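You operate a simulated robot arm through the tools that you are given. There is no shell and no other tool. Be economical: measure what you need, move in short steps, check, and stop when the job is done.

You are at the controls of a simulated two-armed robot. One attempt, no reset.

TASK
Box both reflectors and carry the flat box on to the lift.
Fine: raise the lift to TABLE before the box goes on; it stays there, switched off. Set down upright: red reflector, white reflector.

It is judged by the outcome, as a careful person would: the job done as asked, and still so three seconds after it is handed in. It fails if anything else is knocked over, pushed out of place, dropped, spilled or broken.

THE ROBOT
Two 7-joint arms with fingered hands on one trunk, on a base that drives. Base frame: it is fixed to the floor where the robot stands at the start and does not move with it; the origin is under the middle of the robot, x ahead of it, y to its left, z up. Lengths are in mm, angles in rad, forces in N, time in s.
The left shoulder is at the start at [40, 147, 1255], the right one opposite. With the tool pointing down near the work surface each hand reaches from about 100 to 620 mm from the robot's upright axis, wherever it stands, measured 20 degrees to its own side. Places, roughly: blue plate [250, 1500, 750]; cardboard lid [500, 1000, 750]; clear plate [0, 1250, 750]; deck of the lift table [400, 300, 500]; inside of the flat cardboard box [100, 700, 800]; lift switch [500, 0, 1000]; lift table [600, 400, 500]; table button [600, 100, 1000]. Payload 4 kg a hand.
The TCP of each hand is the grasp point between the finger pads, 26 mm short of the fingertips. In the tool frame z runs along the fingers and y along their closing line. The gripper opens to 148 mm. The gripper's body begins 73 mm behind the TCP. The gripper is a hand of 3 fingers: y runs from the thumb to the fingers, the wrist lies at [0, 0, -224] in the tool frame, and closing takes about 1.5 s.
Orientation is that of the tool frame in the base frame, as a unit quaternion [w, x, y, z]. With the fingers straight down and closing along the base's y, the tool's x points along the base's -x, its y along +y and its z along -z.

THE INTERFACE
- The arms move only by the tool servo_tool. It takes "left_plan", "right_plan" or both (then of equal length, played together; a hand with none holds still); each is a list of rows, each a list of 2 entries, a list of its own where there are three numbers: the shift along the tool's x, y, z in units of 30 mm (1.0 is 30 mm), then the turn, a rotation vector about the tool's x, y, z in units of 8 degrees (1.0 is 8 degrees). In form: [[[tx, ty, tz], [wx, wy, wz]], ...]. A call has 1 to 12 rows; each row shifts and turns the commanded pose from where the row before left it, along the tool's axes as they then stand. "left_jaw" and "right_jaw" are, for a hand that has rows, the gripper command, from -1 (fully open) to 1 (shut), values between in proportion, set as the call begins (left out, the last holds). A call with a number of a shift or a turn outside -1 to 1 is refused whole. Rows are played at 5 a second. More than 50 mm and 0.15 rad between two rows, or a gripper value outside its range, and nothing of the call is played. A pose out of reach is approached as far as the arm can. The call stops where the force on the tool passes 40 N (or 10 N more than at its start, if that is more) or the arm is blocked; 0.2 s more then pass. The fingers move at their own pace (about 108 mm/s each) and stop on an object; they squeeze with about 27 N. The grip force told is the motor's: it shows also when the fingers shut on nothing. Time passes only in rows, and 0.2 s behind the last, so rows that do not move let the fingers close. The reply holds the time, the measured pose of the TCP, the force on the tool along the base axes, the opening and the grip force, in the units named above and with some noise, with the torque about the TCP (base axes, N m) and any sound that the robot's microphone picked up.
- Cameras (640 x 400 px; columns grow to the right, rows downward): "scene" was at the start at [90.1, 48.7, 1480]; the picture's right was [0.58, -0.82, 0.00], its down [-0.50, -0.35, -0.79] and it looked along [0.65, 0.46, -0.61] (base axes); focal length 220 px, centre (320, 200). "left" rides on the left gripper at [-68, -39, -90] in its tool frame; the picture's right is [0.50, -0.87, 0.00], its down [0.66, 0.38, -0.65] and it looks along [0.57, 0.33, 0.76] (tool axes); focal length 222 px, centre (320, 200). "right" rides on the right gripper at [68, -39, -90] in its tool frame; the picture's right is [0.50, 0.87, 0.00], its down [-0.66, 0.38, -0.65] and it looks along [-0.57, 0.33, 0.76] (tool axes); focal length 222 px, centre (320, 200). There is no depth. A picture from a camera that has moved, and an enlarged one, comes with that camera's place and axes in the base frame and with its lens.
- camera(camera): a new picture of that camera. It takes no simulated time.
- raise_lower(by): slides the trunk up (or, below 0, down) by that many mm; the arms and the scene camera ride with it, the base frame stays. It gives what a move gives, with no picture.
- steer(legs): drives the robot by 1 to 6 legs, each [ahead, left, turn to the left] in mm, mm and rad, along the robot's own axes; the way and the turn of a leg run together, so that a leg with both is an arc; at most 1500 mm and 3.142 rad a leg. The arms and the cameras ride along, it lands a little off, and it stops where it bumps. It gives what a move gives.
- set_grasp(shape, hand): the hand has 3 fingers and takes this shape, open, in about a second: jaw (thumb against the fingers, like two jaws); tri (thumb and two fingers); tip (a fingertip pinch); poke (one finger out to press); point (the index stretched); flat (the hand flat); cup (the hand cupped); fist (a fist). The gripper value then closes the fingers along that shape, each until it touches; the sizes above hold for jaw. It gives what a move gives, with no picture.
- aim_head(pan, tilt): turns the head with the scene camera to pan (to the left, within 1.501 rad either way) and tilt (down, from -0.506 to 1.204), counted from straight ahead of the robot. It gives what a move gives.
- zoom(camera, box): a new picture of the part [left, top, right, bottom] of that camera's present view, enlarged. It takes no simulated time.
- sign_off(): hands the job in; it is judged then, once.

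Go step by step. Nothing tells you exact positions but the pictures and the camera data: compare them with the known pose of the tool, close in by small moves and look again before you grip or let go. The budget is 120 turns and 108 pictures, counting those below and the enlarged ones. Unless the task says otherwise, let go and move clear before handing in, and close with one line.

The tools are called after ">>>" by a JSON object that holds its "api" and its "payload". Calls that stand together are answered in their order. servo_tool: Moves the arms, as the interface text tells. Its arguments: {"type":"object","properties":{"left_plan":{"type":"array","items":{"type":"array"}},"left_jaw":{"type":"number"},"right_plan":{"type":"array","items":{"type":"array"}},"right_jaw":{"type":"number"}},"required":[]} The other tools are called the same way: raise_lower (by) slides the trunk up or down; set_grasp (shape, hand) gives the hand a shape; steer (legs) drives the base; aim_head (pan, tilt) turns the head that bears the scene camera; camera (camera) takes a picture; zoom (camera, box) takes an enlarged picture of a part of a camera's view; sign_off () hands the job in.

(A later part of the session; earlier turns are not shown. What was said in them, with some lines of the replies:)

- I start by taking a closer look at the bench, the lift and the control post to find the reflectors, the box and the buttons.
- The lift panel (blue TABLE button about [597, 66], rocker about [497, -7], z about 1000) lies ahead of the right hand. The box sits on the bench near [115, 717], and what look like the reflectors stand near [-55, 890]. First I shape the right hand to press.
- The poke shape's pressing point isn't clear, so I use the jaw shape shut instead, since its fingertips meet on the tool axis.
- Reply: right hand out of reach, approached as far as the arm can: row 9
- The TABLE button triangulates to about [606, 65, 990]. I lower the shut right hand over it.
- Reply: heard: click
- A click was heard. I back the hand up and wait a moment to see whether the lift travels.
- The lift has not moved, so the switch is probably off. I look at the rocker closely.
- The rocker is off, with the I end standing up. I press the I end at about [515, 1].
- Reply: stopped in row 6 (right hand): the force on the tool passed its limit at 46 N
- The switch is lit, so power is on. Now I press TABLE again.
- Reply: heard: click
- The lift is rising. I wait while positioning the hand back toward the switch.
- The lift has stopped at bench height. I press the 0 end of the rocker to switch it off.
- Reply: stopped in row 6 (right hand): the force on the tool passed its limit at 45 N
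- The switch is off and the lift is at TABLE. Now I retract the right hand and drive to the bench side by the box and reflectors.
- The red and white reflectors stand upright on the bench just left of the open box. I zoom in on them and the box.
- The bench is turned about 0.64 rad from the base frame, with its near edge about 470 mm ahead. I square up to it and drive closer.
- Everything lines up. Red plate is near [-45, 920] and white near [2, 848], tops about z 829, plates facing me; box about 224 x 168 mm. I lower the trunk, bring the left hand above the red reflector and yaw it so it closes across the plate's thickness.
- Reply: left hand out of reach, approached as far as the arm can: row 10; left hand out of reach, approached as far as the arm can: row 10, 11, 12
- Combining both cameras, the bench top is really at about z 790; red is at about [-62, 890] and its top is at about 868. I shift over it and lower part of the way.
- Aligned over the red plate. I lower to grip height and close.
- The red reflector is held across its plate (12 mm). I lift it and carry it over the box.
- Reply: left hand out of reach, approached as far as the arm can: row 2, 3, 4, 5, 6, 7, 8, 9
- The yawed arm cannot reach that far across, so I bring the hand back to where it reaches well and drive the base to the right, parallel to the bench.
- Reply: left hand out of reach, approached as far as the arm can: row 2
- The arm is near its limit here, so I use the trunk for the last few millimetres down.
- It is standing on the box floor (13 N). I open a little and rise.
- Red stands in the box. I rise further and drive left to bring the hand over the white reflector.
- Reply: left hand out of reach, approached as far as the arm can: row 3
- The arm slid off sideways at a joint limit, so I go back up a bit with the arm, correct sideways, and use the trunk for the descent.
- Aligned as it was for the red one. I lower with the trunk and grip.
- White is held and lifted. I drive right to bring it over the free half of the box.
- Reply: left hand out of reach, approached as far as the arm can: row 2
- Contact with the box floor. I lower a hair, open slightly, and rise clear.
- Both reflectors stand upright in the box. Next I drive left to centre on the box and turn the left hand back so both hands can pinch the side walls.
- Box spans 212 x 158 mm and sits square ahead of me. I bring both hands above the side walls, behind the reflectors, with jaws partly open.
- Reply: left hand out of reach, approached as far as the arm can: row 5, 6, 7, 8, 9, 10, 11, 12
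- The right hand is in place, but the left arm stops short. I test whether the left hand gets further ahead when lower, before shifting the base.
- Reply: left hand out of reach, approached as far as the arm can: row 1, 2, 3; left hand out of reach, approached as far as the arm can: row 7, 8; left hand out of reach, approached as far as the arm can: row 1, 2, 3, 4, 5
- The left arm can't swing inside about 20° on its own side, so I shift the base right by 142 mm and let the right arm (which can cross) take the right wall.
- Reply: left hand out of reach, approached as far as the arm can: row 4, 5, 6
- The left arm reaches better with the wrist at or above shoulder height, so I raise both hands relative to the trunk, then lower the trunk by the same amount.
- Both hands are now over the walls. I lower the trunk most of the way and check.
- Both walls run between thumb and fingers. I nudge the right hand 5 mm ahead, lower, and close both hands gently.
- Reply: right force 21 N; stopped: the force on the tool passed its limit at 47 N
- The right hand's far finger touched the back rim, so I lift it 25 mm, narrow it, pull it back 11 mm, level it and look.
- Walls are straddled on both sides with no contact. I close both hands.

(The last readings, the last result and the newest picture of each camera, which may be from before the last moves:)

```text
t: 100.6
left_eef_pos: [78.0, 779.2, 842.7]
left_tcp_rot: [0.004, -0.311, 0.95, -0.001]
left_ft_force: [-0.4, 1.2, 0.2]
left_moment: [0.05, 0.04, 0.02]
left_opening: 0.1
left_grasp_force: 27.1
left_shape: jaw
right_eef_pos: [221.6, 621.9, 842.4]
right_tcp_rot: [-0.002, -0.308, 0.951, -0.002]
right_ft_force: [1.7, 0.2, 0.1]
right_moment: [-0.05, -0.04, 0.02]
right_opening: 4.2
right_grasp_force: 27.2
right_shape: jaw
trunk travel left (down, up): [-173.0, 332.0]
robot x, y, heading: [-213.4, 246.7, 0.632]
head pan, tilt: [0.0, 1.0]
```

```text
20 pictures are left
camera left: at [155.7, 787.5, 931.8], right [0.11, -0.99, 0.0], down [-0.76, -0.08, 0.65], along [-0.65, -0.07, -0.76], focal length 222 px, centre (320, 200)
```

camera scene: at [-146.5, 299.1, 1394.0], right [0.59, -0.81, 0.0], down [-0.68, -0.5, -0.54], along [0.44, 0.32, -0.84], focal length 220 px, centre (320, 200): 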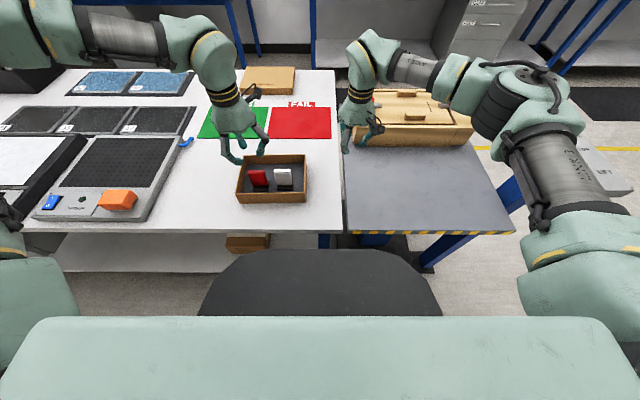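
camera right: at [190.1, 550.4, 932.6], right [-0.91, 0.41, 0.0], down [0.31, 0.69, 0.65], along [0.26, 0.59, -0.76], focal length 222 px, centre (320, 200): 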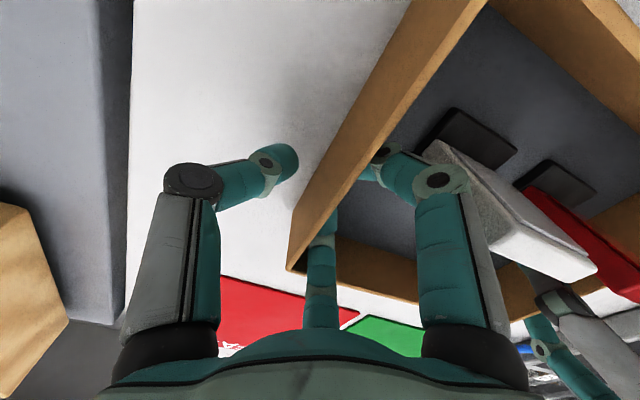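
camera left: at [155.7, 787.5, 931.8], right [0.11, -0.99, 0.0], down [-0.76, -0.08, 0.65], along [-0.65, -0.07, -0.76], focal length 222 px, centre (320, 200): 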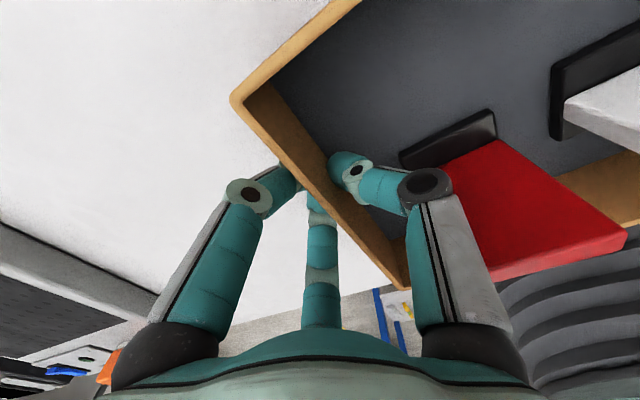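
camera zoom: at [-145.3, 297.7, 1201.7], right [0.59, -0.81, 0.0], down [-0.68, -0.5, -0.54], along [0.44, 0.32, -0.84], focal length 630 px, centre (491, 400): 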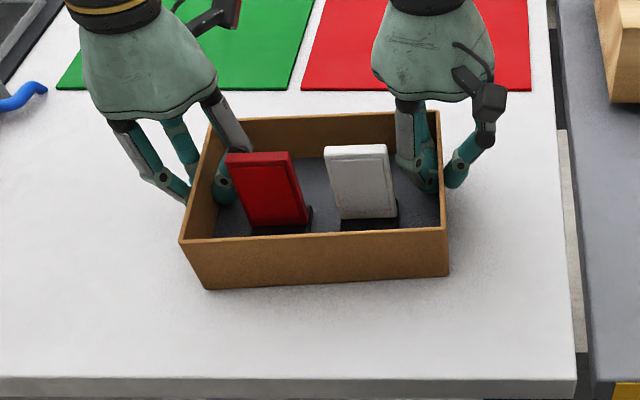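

>>> {"api": "raise_lower", "payload": {"by": 8}}

>>> {"api": "zoom", "payload": {"camera": "scene", "box": [170, 60, 350, 200]}}

```text
t: 101.2
left_eef_pos: [77.4, 779.5, 850.2]
left_tcp_rot: [0.004, -0.31, 0.951, -0.002]
left_ft_force: [-0.8, 2.2, -1.9]
left_moment: [0.11, 0.0, 0.01]
left_opening: 0.0
left_grasp_force: 26.5
left_shape: jaw
right_eef_pos: [220.7, 620.7, 849.5]
right_tcp_rot: [-0.004, -0.308, 0.952, -0.002]
right_ft_force: [0.8, -1.0, -1.7]
right_moment: [-0.03, -0.11, 0.05]
right_opening: 4.9
right_grasp_force: 26.9
right_shape: jaw
trunk travel left (down, up): [-181.0, 324.0]
robot x, y, heading: [-215.9, 250.4, 0.632]
head pan, tilt: [0.0, 1.0]
```

```text
2.86 times, centred on (260, 130) of scene
camera zoom: at [-145.3, 297.8, 1209.8], right [0.59, -0.81, 0.0], down [-0.68, -0.5, -0.54], along [0.44, 0.32, -0.84], focal length 630 px, centre (491, 400)
```

zoom: 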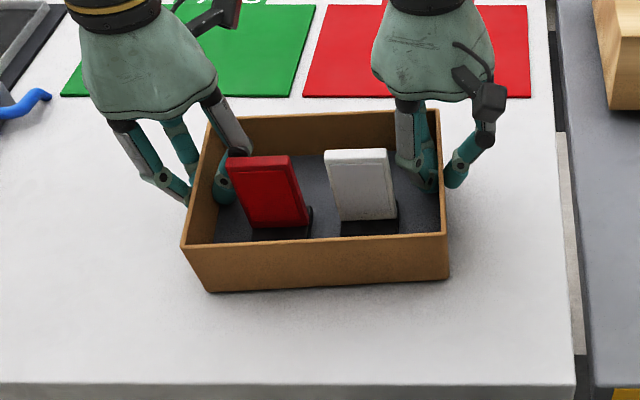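

Both hands share the weight evenly and the box rises level. I lift it about 60 mm and check arms and path.

>>> {"api": "raise_lower", "payload": {"by": 55}}

>>> {"api": "aim_head", "payload": {"pan": -0.5, "tilt": 0.75}}

>>> {"api": "camera", "payload": {"camera": "scene"}}

>>> {"api": "camera", "payload": {"camera": "left"}}

```text
t: 102.2
left_eef_pos: [78.1, 779.8, 904.3]
left_tcp_rot: [0.004, -0.31, 0.951, -0.002]
left_ft_force: [-1.2, 1.7, -1.4]
left_moment: [0.11, 0.01, 0.02]
left_opening: 0.1
left_grasp_force: 27.4
left_shape: jaw
right_eef_pos: [220.8, 622.4, 904.9]
right_tcp_rot: [-0.003, -0.308, 0.951, -0.001]
right_ft_force: [1.5, -1.8, -1.0]
right_moment: [-0.08, -0.09, 0.04]
right_opening: 4.8
right_grasp_force: 27.0
right_shape: jaw
trunk travel left (down, up): [-236.0, 269.0]
robot x, y, heading: [-214.6, 243.9, 0.625]
head pan, tilt: [0.0, 1.0]
```

```text
t: 103.1
left_eef_pos: [78.3, 779.7, 904.4]
left_tcp_rot: [0.003, -0.311, 0.951, -0.001]
left_ft_force: [-1.5, 0.5, -1.2]
left_moment: [0.09, 0.03, 0.02]
left_opening: 0.2
left_grasp_force: 27.2
left_shape: jaw
right_eef_pos: [221.6, 620.8, 904.3]
right_tcp_rot: [-0.003, -0.308, 0.951, -0.002]
right_ft_force: [1.9, -1.6, -1.5]
right_moment: [-0.04, -0.07, 0.03]
right_opening: 4.6
right_grasp_force: 27.0
right_shape: jaw
trunk travel left (down, up): [-236.0, 269.0]
robot x, y, heading: [-220.8, 246.9, 0.628]
head pan, tilt: [-0.499, 0.75]
```

```text
18 pictures are left
camera scene: at [-119.4, 267.7, 1283.7], right [0.13, -0.99, 0.0], down [-0.68, -0.09, -0.73], along [0.72, 0.1, -0.68], focal length 220 px, centre (320, 200)
```

scene: 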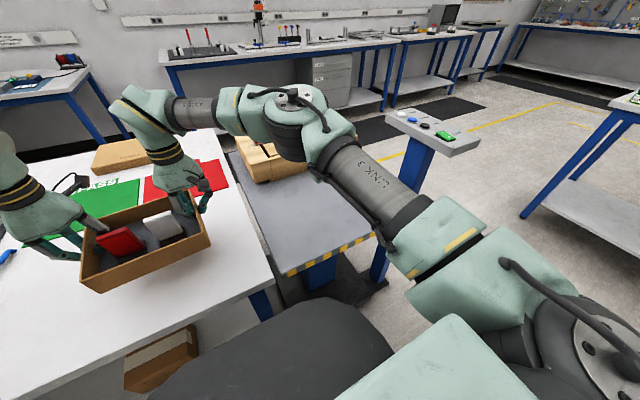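

```text
17 pictures are left
camera left: at [155.7, 787.5, 994.7], right [0.11, -0.99, 0.0], down [-0.76, -0.08, 0.65], along [-0.65, -0.07, -0.76], focal length 222 px, centre (320, 200)
```

left: 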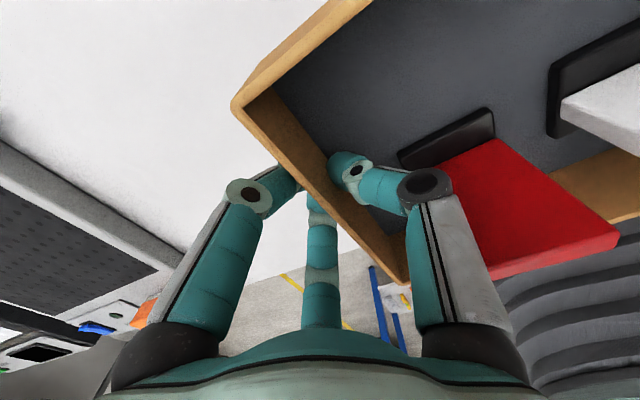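

The box hangs level and the route is clear: elbow well short of and above the panel. I drive right 385 mm to bring it over the lift deck.

>>> {"api": "steer", "payload": {"legs": [[0, -195, 0], [0, -190, 0]]}}

>>> {"api": "camera", "payload": {"camera": "scene"}}

>>> {"api": "aim_head", "payload": {"pan": 0.2, "tilt": 1.0}}

>>> {"api": "camera", "payload": {"camera": "scene"}}

```text
t: 105.8
left_eef_pos: [301.3, 472.7, 903.2]
left_tcp_rot: [0.003, -0.31, 0.951, -0.002]
left_ft_force: [0.0, 1.1, -1.2]
left_moment: [0.1, 0.03, -0.02]
left_opening: 0.0
left_grasp_force: 27.2
left_shape: jaw
right_eef_pos: [443.7, 314.2, 905.6]
right_tcp_rot: [-0.003, -0.307, 0.952, -0.001]
right_ft_force: [0.7, -1.0, -1.0]
right_moment: [-0.06, -0.1, 0.06]
right_opening: 4.2
right_grasp_force: 27.1
right_shape: jaw
trunk travel left (down, up): [-236.0, 269.0]
robot x, y, heading: [7.4, -58.8, 0.629]
head pan, tilt: [-0.499, 0.75]
```

```text
16 pictures are left
camera scene: at [103.1, -38.4, 1283.7], right [0.13, -0.99, 0.0], down [-0.68, -0.09, -0.73], along [0.72, 0.09, -0.68], focal length 220 px, centre (320, 200)
```

scene: 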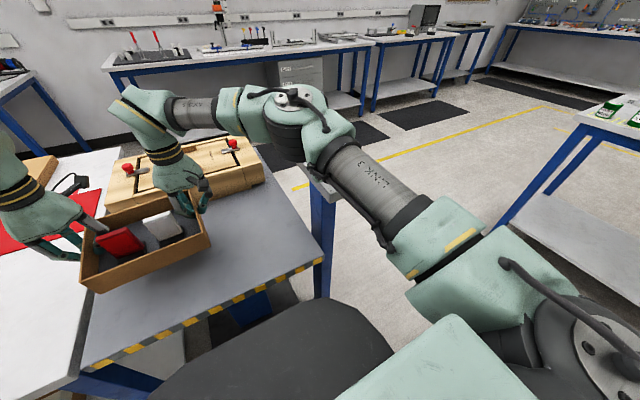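

```text
t: 106.8
left_eef_pos: [302.5, 472.5, 904.3]
left_tcp_rot: [0.003, -0.31, 0.951, -0.001]
left_ft_force: [-0.4, 0.4, -1.6]
left_moment: [0.08, -0.03, 0.03]
left_opening: 0.0
left_grasp_force: 26.8
left_shape: jaw
right_eef_pos: [444.9, 314.3, 904.8]
right_tcp_rot: [-0.003, -0.307, 0.952, -0.001]
right_ft_force: [0.4, 0.2, -2.0]
right_moment: [-0.04, -0.08, 0.02]
right_opening: 4.9
right_grasp_force: 27.3
right_shape: jaw
trunk travel left (down, up): [-236.0, 269.0]
robot x, y, heading: [6.8, -56.1, 0.628]
head pan, tilt: [0.201, 1.0]
```

```text
15 pictures are left
camera scene: at [68.0, 2.3, 1264.6], right [0.74, -0.68, 0.0], down [-0.57, -0.62, -0.54], along [0.37, 0.4, -0.84], focal length 220 px, centre (320, 200)
```

scene: 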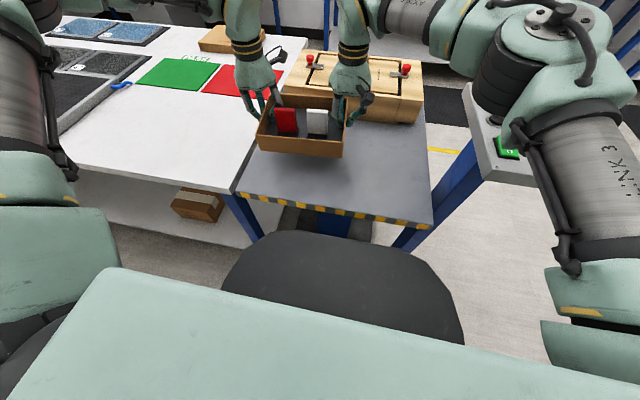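

>>> {"api": "zoom", "payload": {"camera": "scene", "box": [420, 60, 580, 200]}}

>>> {"api": "zoom", "payload": {"camera": "scene", "box": [210, 60, 400, 210]}}

```text
2.86 times, centred on (500, 130) of scene
camera zoom: at [68.0, 2.3, 1264.6], right [0.74, -0.68, 0.0], down [-0.57, -0.62, -0.54], along [0.37, 0.4, -0.84], focal length 630 px, centre (-194, 400)
```

zoom: 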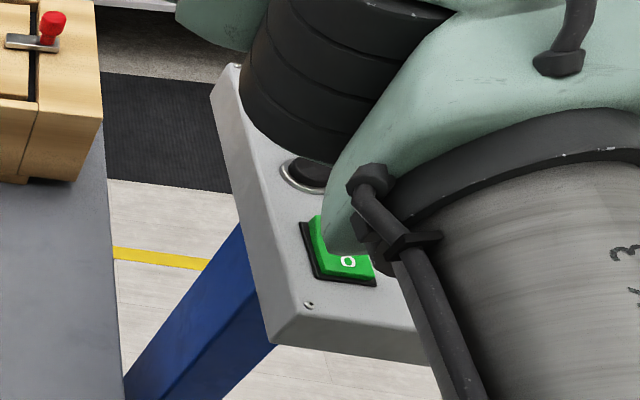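

```text
2.67 times, centred on (305, 135) of scene
camera zoom: at [68.0, 2.3, 1264.6], right [0.74, -0.68, 0.0], down [-0.57, -0.62, -0.54], along [0.37, 0.4, -0.84], focal length 588 px, centre (360, 373)
```

zoom: 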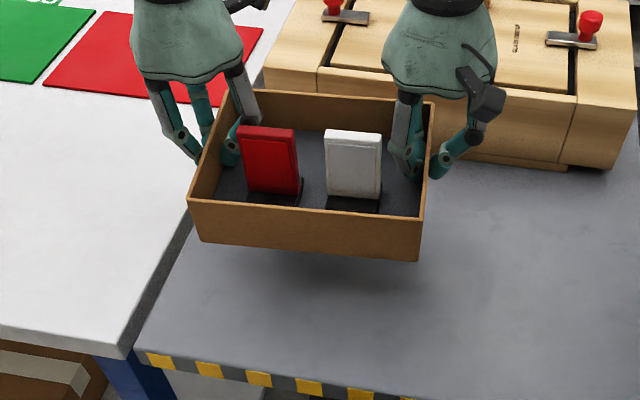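

The right elbow hangs close to the panel, so before lowering I back off 45 mm; the box still lands wholly on the deck and the elbow gains room.

>>> {"api": "steer", "payload": {"legs": [[-45, 0, 0]]}}

>>> {"api": "raise_lower", "payload": {"by": -35}}

>>> {"api": "camera", "payload": {"camera": "scene"}}

>>> {"api": "zoom", "payload": {"camera": "scene", "box": [420, 60, 580, 200]}}

```text
t: 107.8
left_eef_pos: [266.1, 446.7, 903.5]
left_tcp_rot: [0.003, -0.31, 0.951, -0.002]
left_ft_force: [-0.2, 1.2, -1.7]
left_moment: [0.08, 0.02, 0.0]
left_opening: 0.0
left_grasp_force: 26.6
left_shape: jaw
right_eef_pos: [407.9, 289.1, 903.1]
right_tcp_rot: [-0.004, -0.308, 0.951, -0.002]
right_ft_force: [0.2, -0.5, -1.7]
right_moment: [-0.04, -0.08, 0.04]
right_opening: 4.7
right_grasp_force: 27.1
right_shape: jaw
trunk travel left (down, up): [-236.0, 269.0]
robot x, y, heading: [-36.3, -87.2, 0.632]
head pan, tilt: [0.201, 1.0]
```

```text
t: 108.5
left_eef_pos: [266.1, 447.3, 869.7]
left_tcp_rot: [0.003, -0.31, 0.951, 0.0]
left_ft_force: [-0.3, 0.7, -0.8]
left_moment: [0.1, 0.0, 0.01]
left_opening: 0.2
left_grasp_force: 27.3
left_shape: jaw
right_eef_pos: [407.8, 288.9, 869.7]
right_tcp_rot: [-0.003, -0.307, 0.952, -0.002]
right_ft_force: [-0.3, -0.6, -1.8]
right_moment: [-0.03, -0.04, 0.05]
right_opening: 4.8
right_grasp_force: 27.1
right_shape: jaw
trunk travel left (down, up): [-201.0, 304.0]
robot x, y, heading: [-28.0, -89.4, 0.627]
head pan, tilt: [0.201, 1.0]
```

```text
12 pictures are left
camera scene: at [31.1, -24.4, 1229.7], right [0.74, -0.68, 0.0], down [-0.57, -0.62, -0.54], along [0.37, 0.4, -0.84], focal length 220 px, centre (320, 200)
```

scene: 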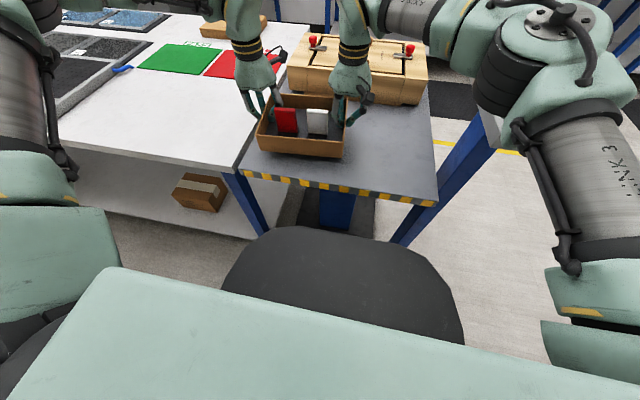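

```text
2.86 times, centred on (500, 130) of scene
camera zoom: at [31.1, -24.4, 1229.7], right [0.74, -0.68, 0.0], down [-0.57, -0.62, -0.54], along [0.37, 0.4, -0.84], focal length 630 px, centre (-194, 400)
```

zoom: 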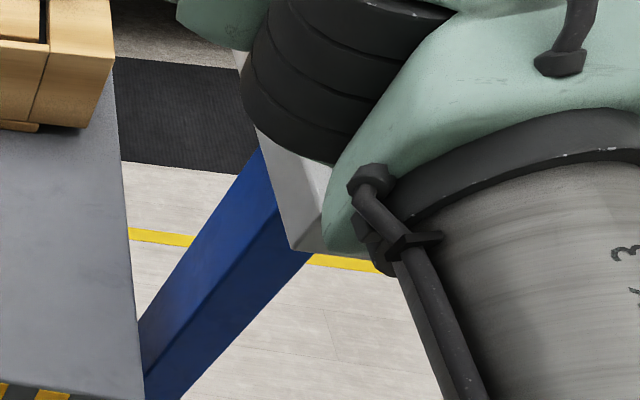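

>>> {"api": "raise_lower", "payload": {"by": -20}}

>>> {"api": "zoom", "payload": {"camera": "scene", "box": [210, 60, 450, 230]}}

```text
t: 109.2
left_eef_pos: [266.0, 446.5, 849.6]
left_tcp_rot: [0.003, -0.31, 0.951, -0.003]
left_ft_force: [0.0, 1.0, -1.2]
left_moment: [0.08, 0.03, 0.0]
left_opening: 0.1
left_grasp_force: 27.5
left_shape: jaw
right_eef_pos: [408.0, 287.5, 849.2]
right_tcp_rot: [-0.003, -0.307, 0.952, -0.003]
right_ft_force: [0.0, -0.4, -1.4]
right_moment: [-0.08, -0.05, 0.03]
right_opening: 4.4
right_grasp_force: 27.0
right_shape: jaw
trunk travel left (down, up): [-181.0, 324.0]
robot x, y, heading: [-27.4, -86.7, 0.634]
head pan, tilt: [0.201, 1.0]
```

```text
2.35 times, centred on (330, 145) of scene
camera zoom: at [31.1, -24.4, 1209.7], right [0.74, -0.68, 0.0], down [-0.57, -0.62, -0.54], along [0.37, 0.4, -0.84], focal length 518 px, centre (296, 329)
```

zoom: 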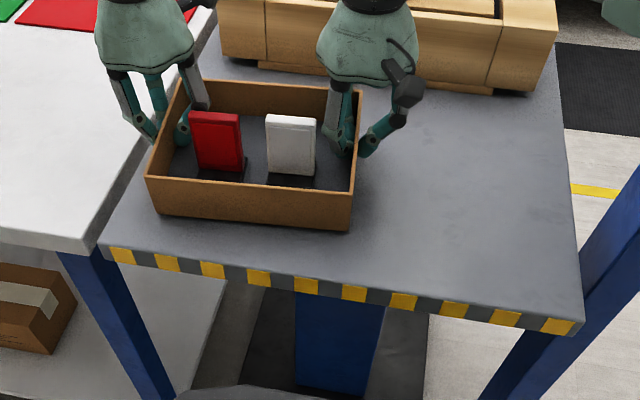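

>>> {"api": "raise_lower", "payload": {"by": -6}}

>>> {"api": "raise_lower", "payload": {"by": -3}}

```text
t: 109.8
left_eef_pos: [264.2, 446.4, 844.2]
left_tcp_rot: [0.003, -0.31, 0.951, -0.001]
left_ft_force: [-0.4, 0.8, -1.3]
left_moment: [0.03, 0.0, 0.03]
left_opening: 0.0
left_grasp_force: 27.3
left_shape: jaw
right_eef_pos: [407.5, 288.5, 844.3]
right_tcp_rot: [-0.003, -0.308, 0.952, -0.001]
right_ft_force: [0.4, -0.5, -1.1]
right_moment: [-0.05, -0.07, 0.02]
right_opening: 4.5
right_grasp_force: 27.9
right_shape: jaw
trunk travel left (down, up): [-175.0, 330.0]
robot x, y, heading: [-32.5, -85.2, 0.625]
head pan, tilt: [0.201, 1.0]
```

```text
t: 110.3
left_eef_pos: [265.1, 446.1, 841.8]
left_tcp_rot: [0.004, -0.31, 0.951, -0.001]
left_ft_force: [-0.6, 0.8, -0.5]
left_moment: [0.05, 0.03, 0.02]
left_opening: 0.1
left_grasp_force: 27.2
left_shape: jaw
right_eef_pos: [407.7, 287.4, 840.7]
right_tcp_rot: [-0.003, -0.307, 0.952, -0.003]
right_ft_force: [-0.5, -0.2, -1.0]
right_moment: [-0.06, -0.02, 0.01]
right_opening: 4.6
right_grasp_force: 27.1
right_shape: jaw
trunk travel left (down, up): [-172.0, 333.0]
robot x, y, heading: [-30.5, -89.7, 0.627]
head pan, tilt: [0.201, 1.0]
```

>>> {"api": "raise_lower", "payload": {"by": -4}}

>>> {"api": "raise_lower", "payload": {"by": -4}}

```text
t: 110.8
left_eef_pos: [264.6, 446.0, 839.6]
left_tcp_rot: [0.005, -0.309, 0.951, -0.001]
left_ft_force: [0.0, 3.1, 9.9]
left_moment: [0.04, 0.0, 0.03]
left_opening: 0.1
left_grasp_force: 27.0
left_shape: jaw
right_eef_pos: [407.4, 287.1, 840.0]
right_tcp_rot: [-0.002, -0.308, 0.951, -0.001]
right_ft_force: [1.2, 0.0, 8.1]
right_moment: [-0.05, -0.03, 0.04]
right_opening: 4.4
right_grasp_force: 26.7
right_shape: jaw
trunk travel left (down, up): [-168.0, 337.0]
robot x, y, heading: [-32.9, -86.5, 0.627]
head pan, tilt: [0.201, 1.0]
```

```text
t: 111.3
left_eef_pos: [265.1, 446.0, 838.6]
left_tcp_rot: [0.008, -0.31, 0.951, 0.0]
left_ft_force: [3.3, 7.4, 27.2]
left_moment: [0.06, -0.09, 0.07]
left_opening: 0.0
left_grasp_force: 27.1
left_shape: jaw
right_eef_pos: [405.6, 287.8, 838.5]
right_tcp_rot: [0.001, -0.306, 0.952, 0.001]
right_ft_force: [6.1, 4.4, 27.3]
right_moment: [-0.02, -0.1, 0.04]
right_opening: 4.5
right_grasp_force: 27.3
right_shape: jaw
trunk travel left (down, up): [-164.0, 341.0]
robot x, y, heading: [-22.5, -90.1, 0.628]
head pan, tilt: [0.201, 1.0]
```

The box is down on the deck. I relieve the pressure, open both hands slightly and rise.

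>>> {"api": "raise_lower", "payload": {"by": 4}}

>>> {"api": "servo_tool", "payload": {"left_plan": [[[0, 0, 0], [0, 0, 0]], [[0, 0, 0], [0, 0, 0]], [[0, 0, 0], [0, 0, 0]]], "right_plan": [[[0, 0, 0], [0, 0, 0]], [[0, 0, 0], [0, 0, 0]], [[0, 0, 0], [0, 0, 0]]], "left_jaw": 0.55, "right_jaw": 0.65}}

>>> {"api": "zoom", "payload": {"camera": "scene", "box": [210, 60, 450, 230]}}

```text
t: 111.9
left_eef_pos: [264.3, 445.5, 839.5]
left_tcp_rot: [0.004, -0.309, 0.951, 0.0]
left_ft_force: [5.5, 7.8, 19.2]
left_moment: [0.08, -0.12, 0.08]
left_opening: 0.1
left_grasp_force: 26.9
left_shape: jaw
right_eef_pos: [407.4, 287.2, 837.1]
right_tcp_rot: [-0.002, -0.307, 0.952, -0.002]
right_ft_force: [5.3, 4.5, 18.1]
right_moment: [0.01, -0.1, 0.04]
right_opening: 4.7
right_grasp_force: 26.8
right_shape: jaw
trunk travel left (down, up): [-168.0, 337.0]
robot x, y, heading: [-32.4, -83.9, 0.629]
head pan, tilt: [0.201, 1.0]
```

```text
t: 112.7
left_eef_pos: [263.2, 446.7, 836.6]
left_tcp_rot: [0.002, -0.309, 0.951, -0.002]
left_ft_force: [-0.8, 0.2, 2.4]
left_moment: [-0.06, 0.03, 0.02]
left_opening: 32.6
left_grasp_force: 0.1
left_shape: jaw
right_eef_pos: [407.4, 287.9, 836.3]
right_tcp_rot: [-0.003, -0.307, 0.952, -0.002]
right_ft_force: [-1.5, -0.3, 3.2]
right_moment: [0.06, 0.07, 0.01]
right_opening: 25.7
right_grasp_force: 0.1
right_shape: jaw
trunk travel left (down, up): [-168.0, 337.0]
robot x, y, heading: [-33.0, -82.8, 0.627]
head pan, tilt: [0.201, 1.0]
```

```text
2.35 times, centred on (330, 145) of scene
camera zoom: at [30.3, -24.9, 1196.6], right [0.74, -0.68, 0.0], down [-0.57, -0.62, -0.54], along [0.37, 0.4, -0.84], focal length 518 px, centre (296, 329)
```

zoom: 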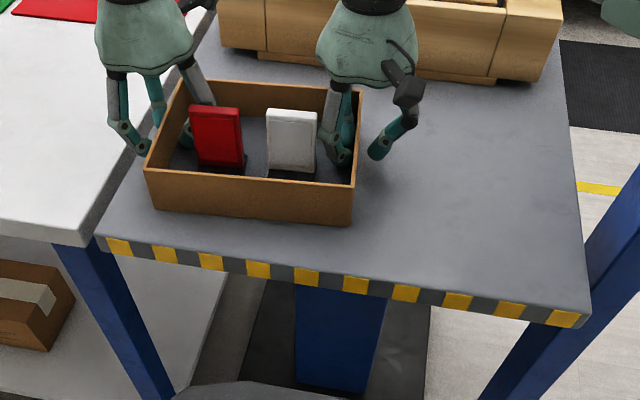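

>>> {"api": "raise_lower", "payload": {"by": 20}}

>>> {"api": "raise_lower", "payload": {"by": 140}}

>>> {"api": "camera", "payload": {"camera": "scene"}}

>>> {"api": "zoom", "payload": {"camera": "scene", "box": [220, 80, 400, 230]}}

```text
t: 113.3
left_eef_pos: [265.7, 446.5, 855.7]
left_tcp_rot: [0.003, -0.31, 0.951, -0.002]
left_ft_force: [0.8, 0.8, 0.0]
left_moment: [-0.04, -0.01, 0.02]
left_opening: 32.9
left_grasp_force: 0.1
left_shape: jaw
right_eef_pos: [407.5, 287.9, 857.4]
right_tcp_rot: [-0.004, -0.308, 0.952, -0.003]
right_ft_force: [-0.7, -0.7, 1.3]
right_moment: [0.01, -0.01, 0.02]
right_opening: 26.2
right_grasp_force: 0.0
right_shape: jaw
trunk travel left (down, up): [-188.0, 317.0]
robot x, y, heading: [-31.6, -88.4, 0.624]
head pan, tilt: [0.201, 1.0]
```

```text
t: 115.0
left_eef_pos: [264.6, 446.8, 996.3]
left_tcp_rot: [0.003, -0.309, 0.951, -0.001]
left_ft_force: [-0.4, 0.5, -0.1]
left_moment: [0.01, -0.04, -0.02]
left_opening: 32.9
left_grasp_force: 0.1
left_shape: jaw
right_eef_pos: [407.0, 288.3, 995.3]
right_tcp_rot: [-0.003, -0.307, 0.952, -0.002]
right_ft_force: [-0.1, -0.3, -0.2]
right_moment: [0.01, 0.02, 0.01]
right_opening: 25.5
right_grasp_force: 0.0
right_shape: jaw
trunk travel left (down, up): [-328.0, 177.0]
robot x, y, heading: [-31.7, -89.5, 0.629]
head pan, tilt: [0.201, 1.0]
```

```text
8 pictures are left
camera scene: at [31.2, -24.2, 1355.6], right [0.74, -0.68, 0.0], down [-0.57, -0.62, -0.54], along [0.37, 0.4, -0.84], focal length 220 px, centre (320, 200)
```

scene: 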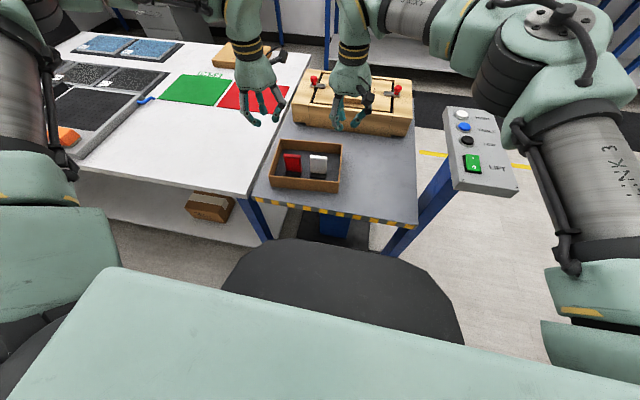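

```text
2.67 times, centred on (310, 155) of scene
camera zoom: at [31.2, -24.2, 1355.6], right [0.74, -0.68, 0.0], down [-0.57, -0.62, -0.54], along [0.37, 0.4, -0.84], focal length 588 px, centre (347, 320)
```

zoom: 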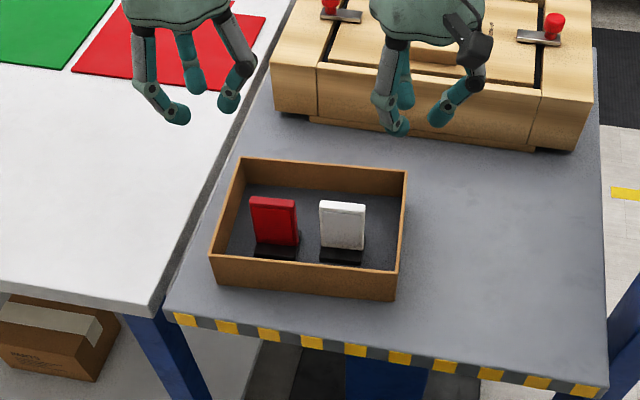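

The box is fully on the deck with both reflectors upright. I check the switch once more and back the robot away.

>>> {"api": "zoom", "payload": {"camera": "scene", "box": [430, 95, 530, 205]}}

>>> {"api": "steer", "payload": {"legs": [[-150, 0, 0]]}}

>>> {"api": "camera", "payload": {"camera": "scene"}}

```text
3.64 times, centred on (480, 150) of scene
camera zoom: at [31.2, -24.2, 1355.6], right [0.74, -0.68, 0.0], down [-0.57, -0.62, -0.54], along [0.37, 0.4, -0.84], focal length 801 px, centre (-262, 382)
```

zoom: 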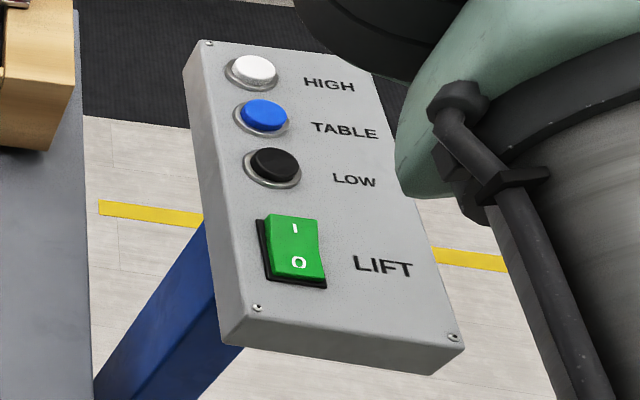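

```text
t: 116.4
left_eef_pos: [146.0, 361.3, 994.3]
left_tcp_rot: [0.003, -0.311, 0.951, -0.001]
left_ft_force: [0.0, 0.3, -0.1]
left_moment: [-0.02, 0.02, 0.0]
left_opening: 33.0
left_grasp_force: 0.1
left_shape: jaw
right_eef_pos: [287.3, 202.6, 994.8]
right_tcp_rot: [-0.005, -0.308, 0.951, -0.002]
right_ft_force: [0.4, -0.6, 0.7]
right_moment: [0.0, 0.0, -0.01]
right_opening: 25.9
right_grasp_force: 0.0
right_shape: jaw
trunk travel left (down, up): [-328.0, 177.0]
robot x, y, heading: [-150.9, -172.1, 0.625]
head pan, tilt: [0.201, 1.0]
```

```text
5 pictures are left
camera scene: at [-87.2, -110.0, 1355.4], right [0.74, -0.68, 0.0], down [-0.57, -0.62, -0.54], along [0.36, 0.4, -0.84], focal length 220 px, centre (320, 200)
```

scene: 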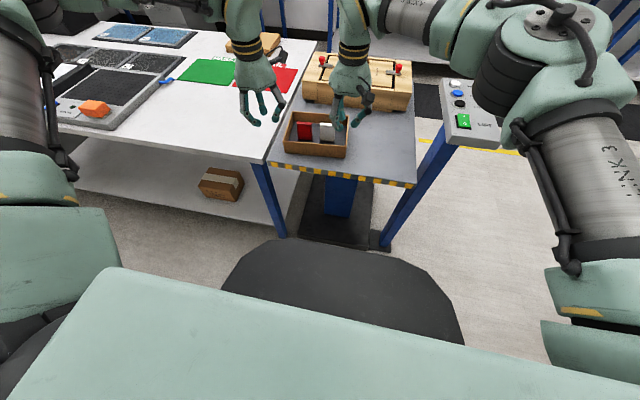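

The switch is off, the lift is at TABLE, the box is on the deck and the hands are clear. I hand the job in.

>>> {"api": "sign_off", "payload": {}}

```text
The job is handed in.
```

Both reflectors are standing upright in the flat box, and the box is on the lift, which is at TABLE height and switched off. I left the cardboard lid off, as the task didn't ask for it.
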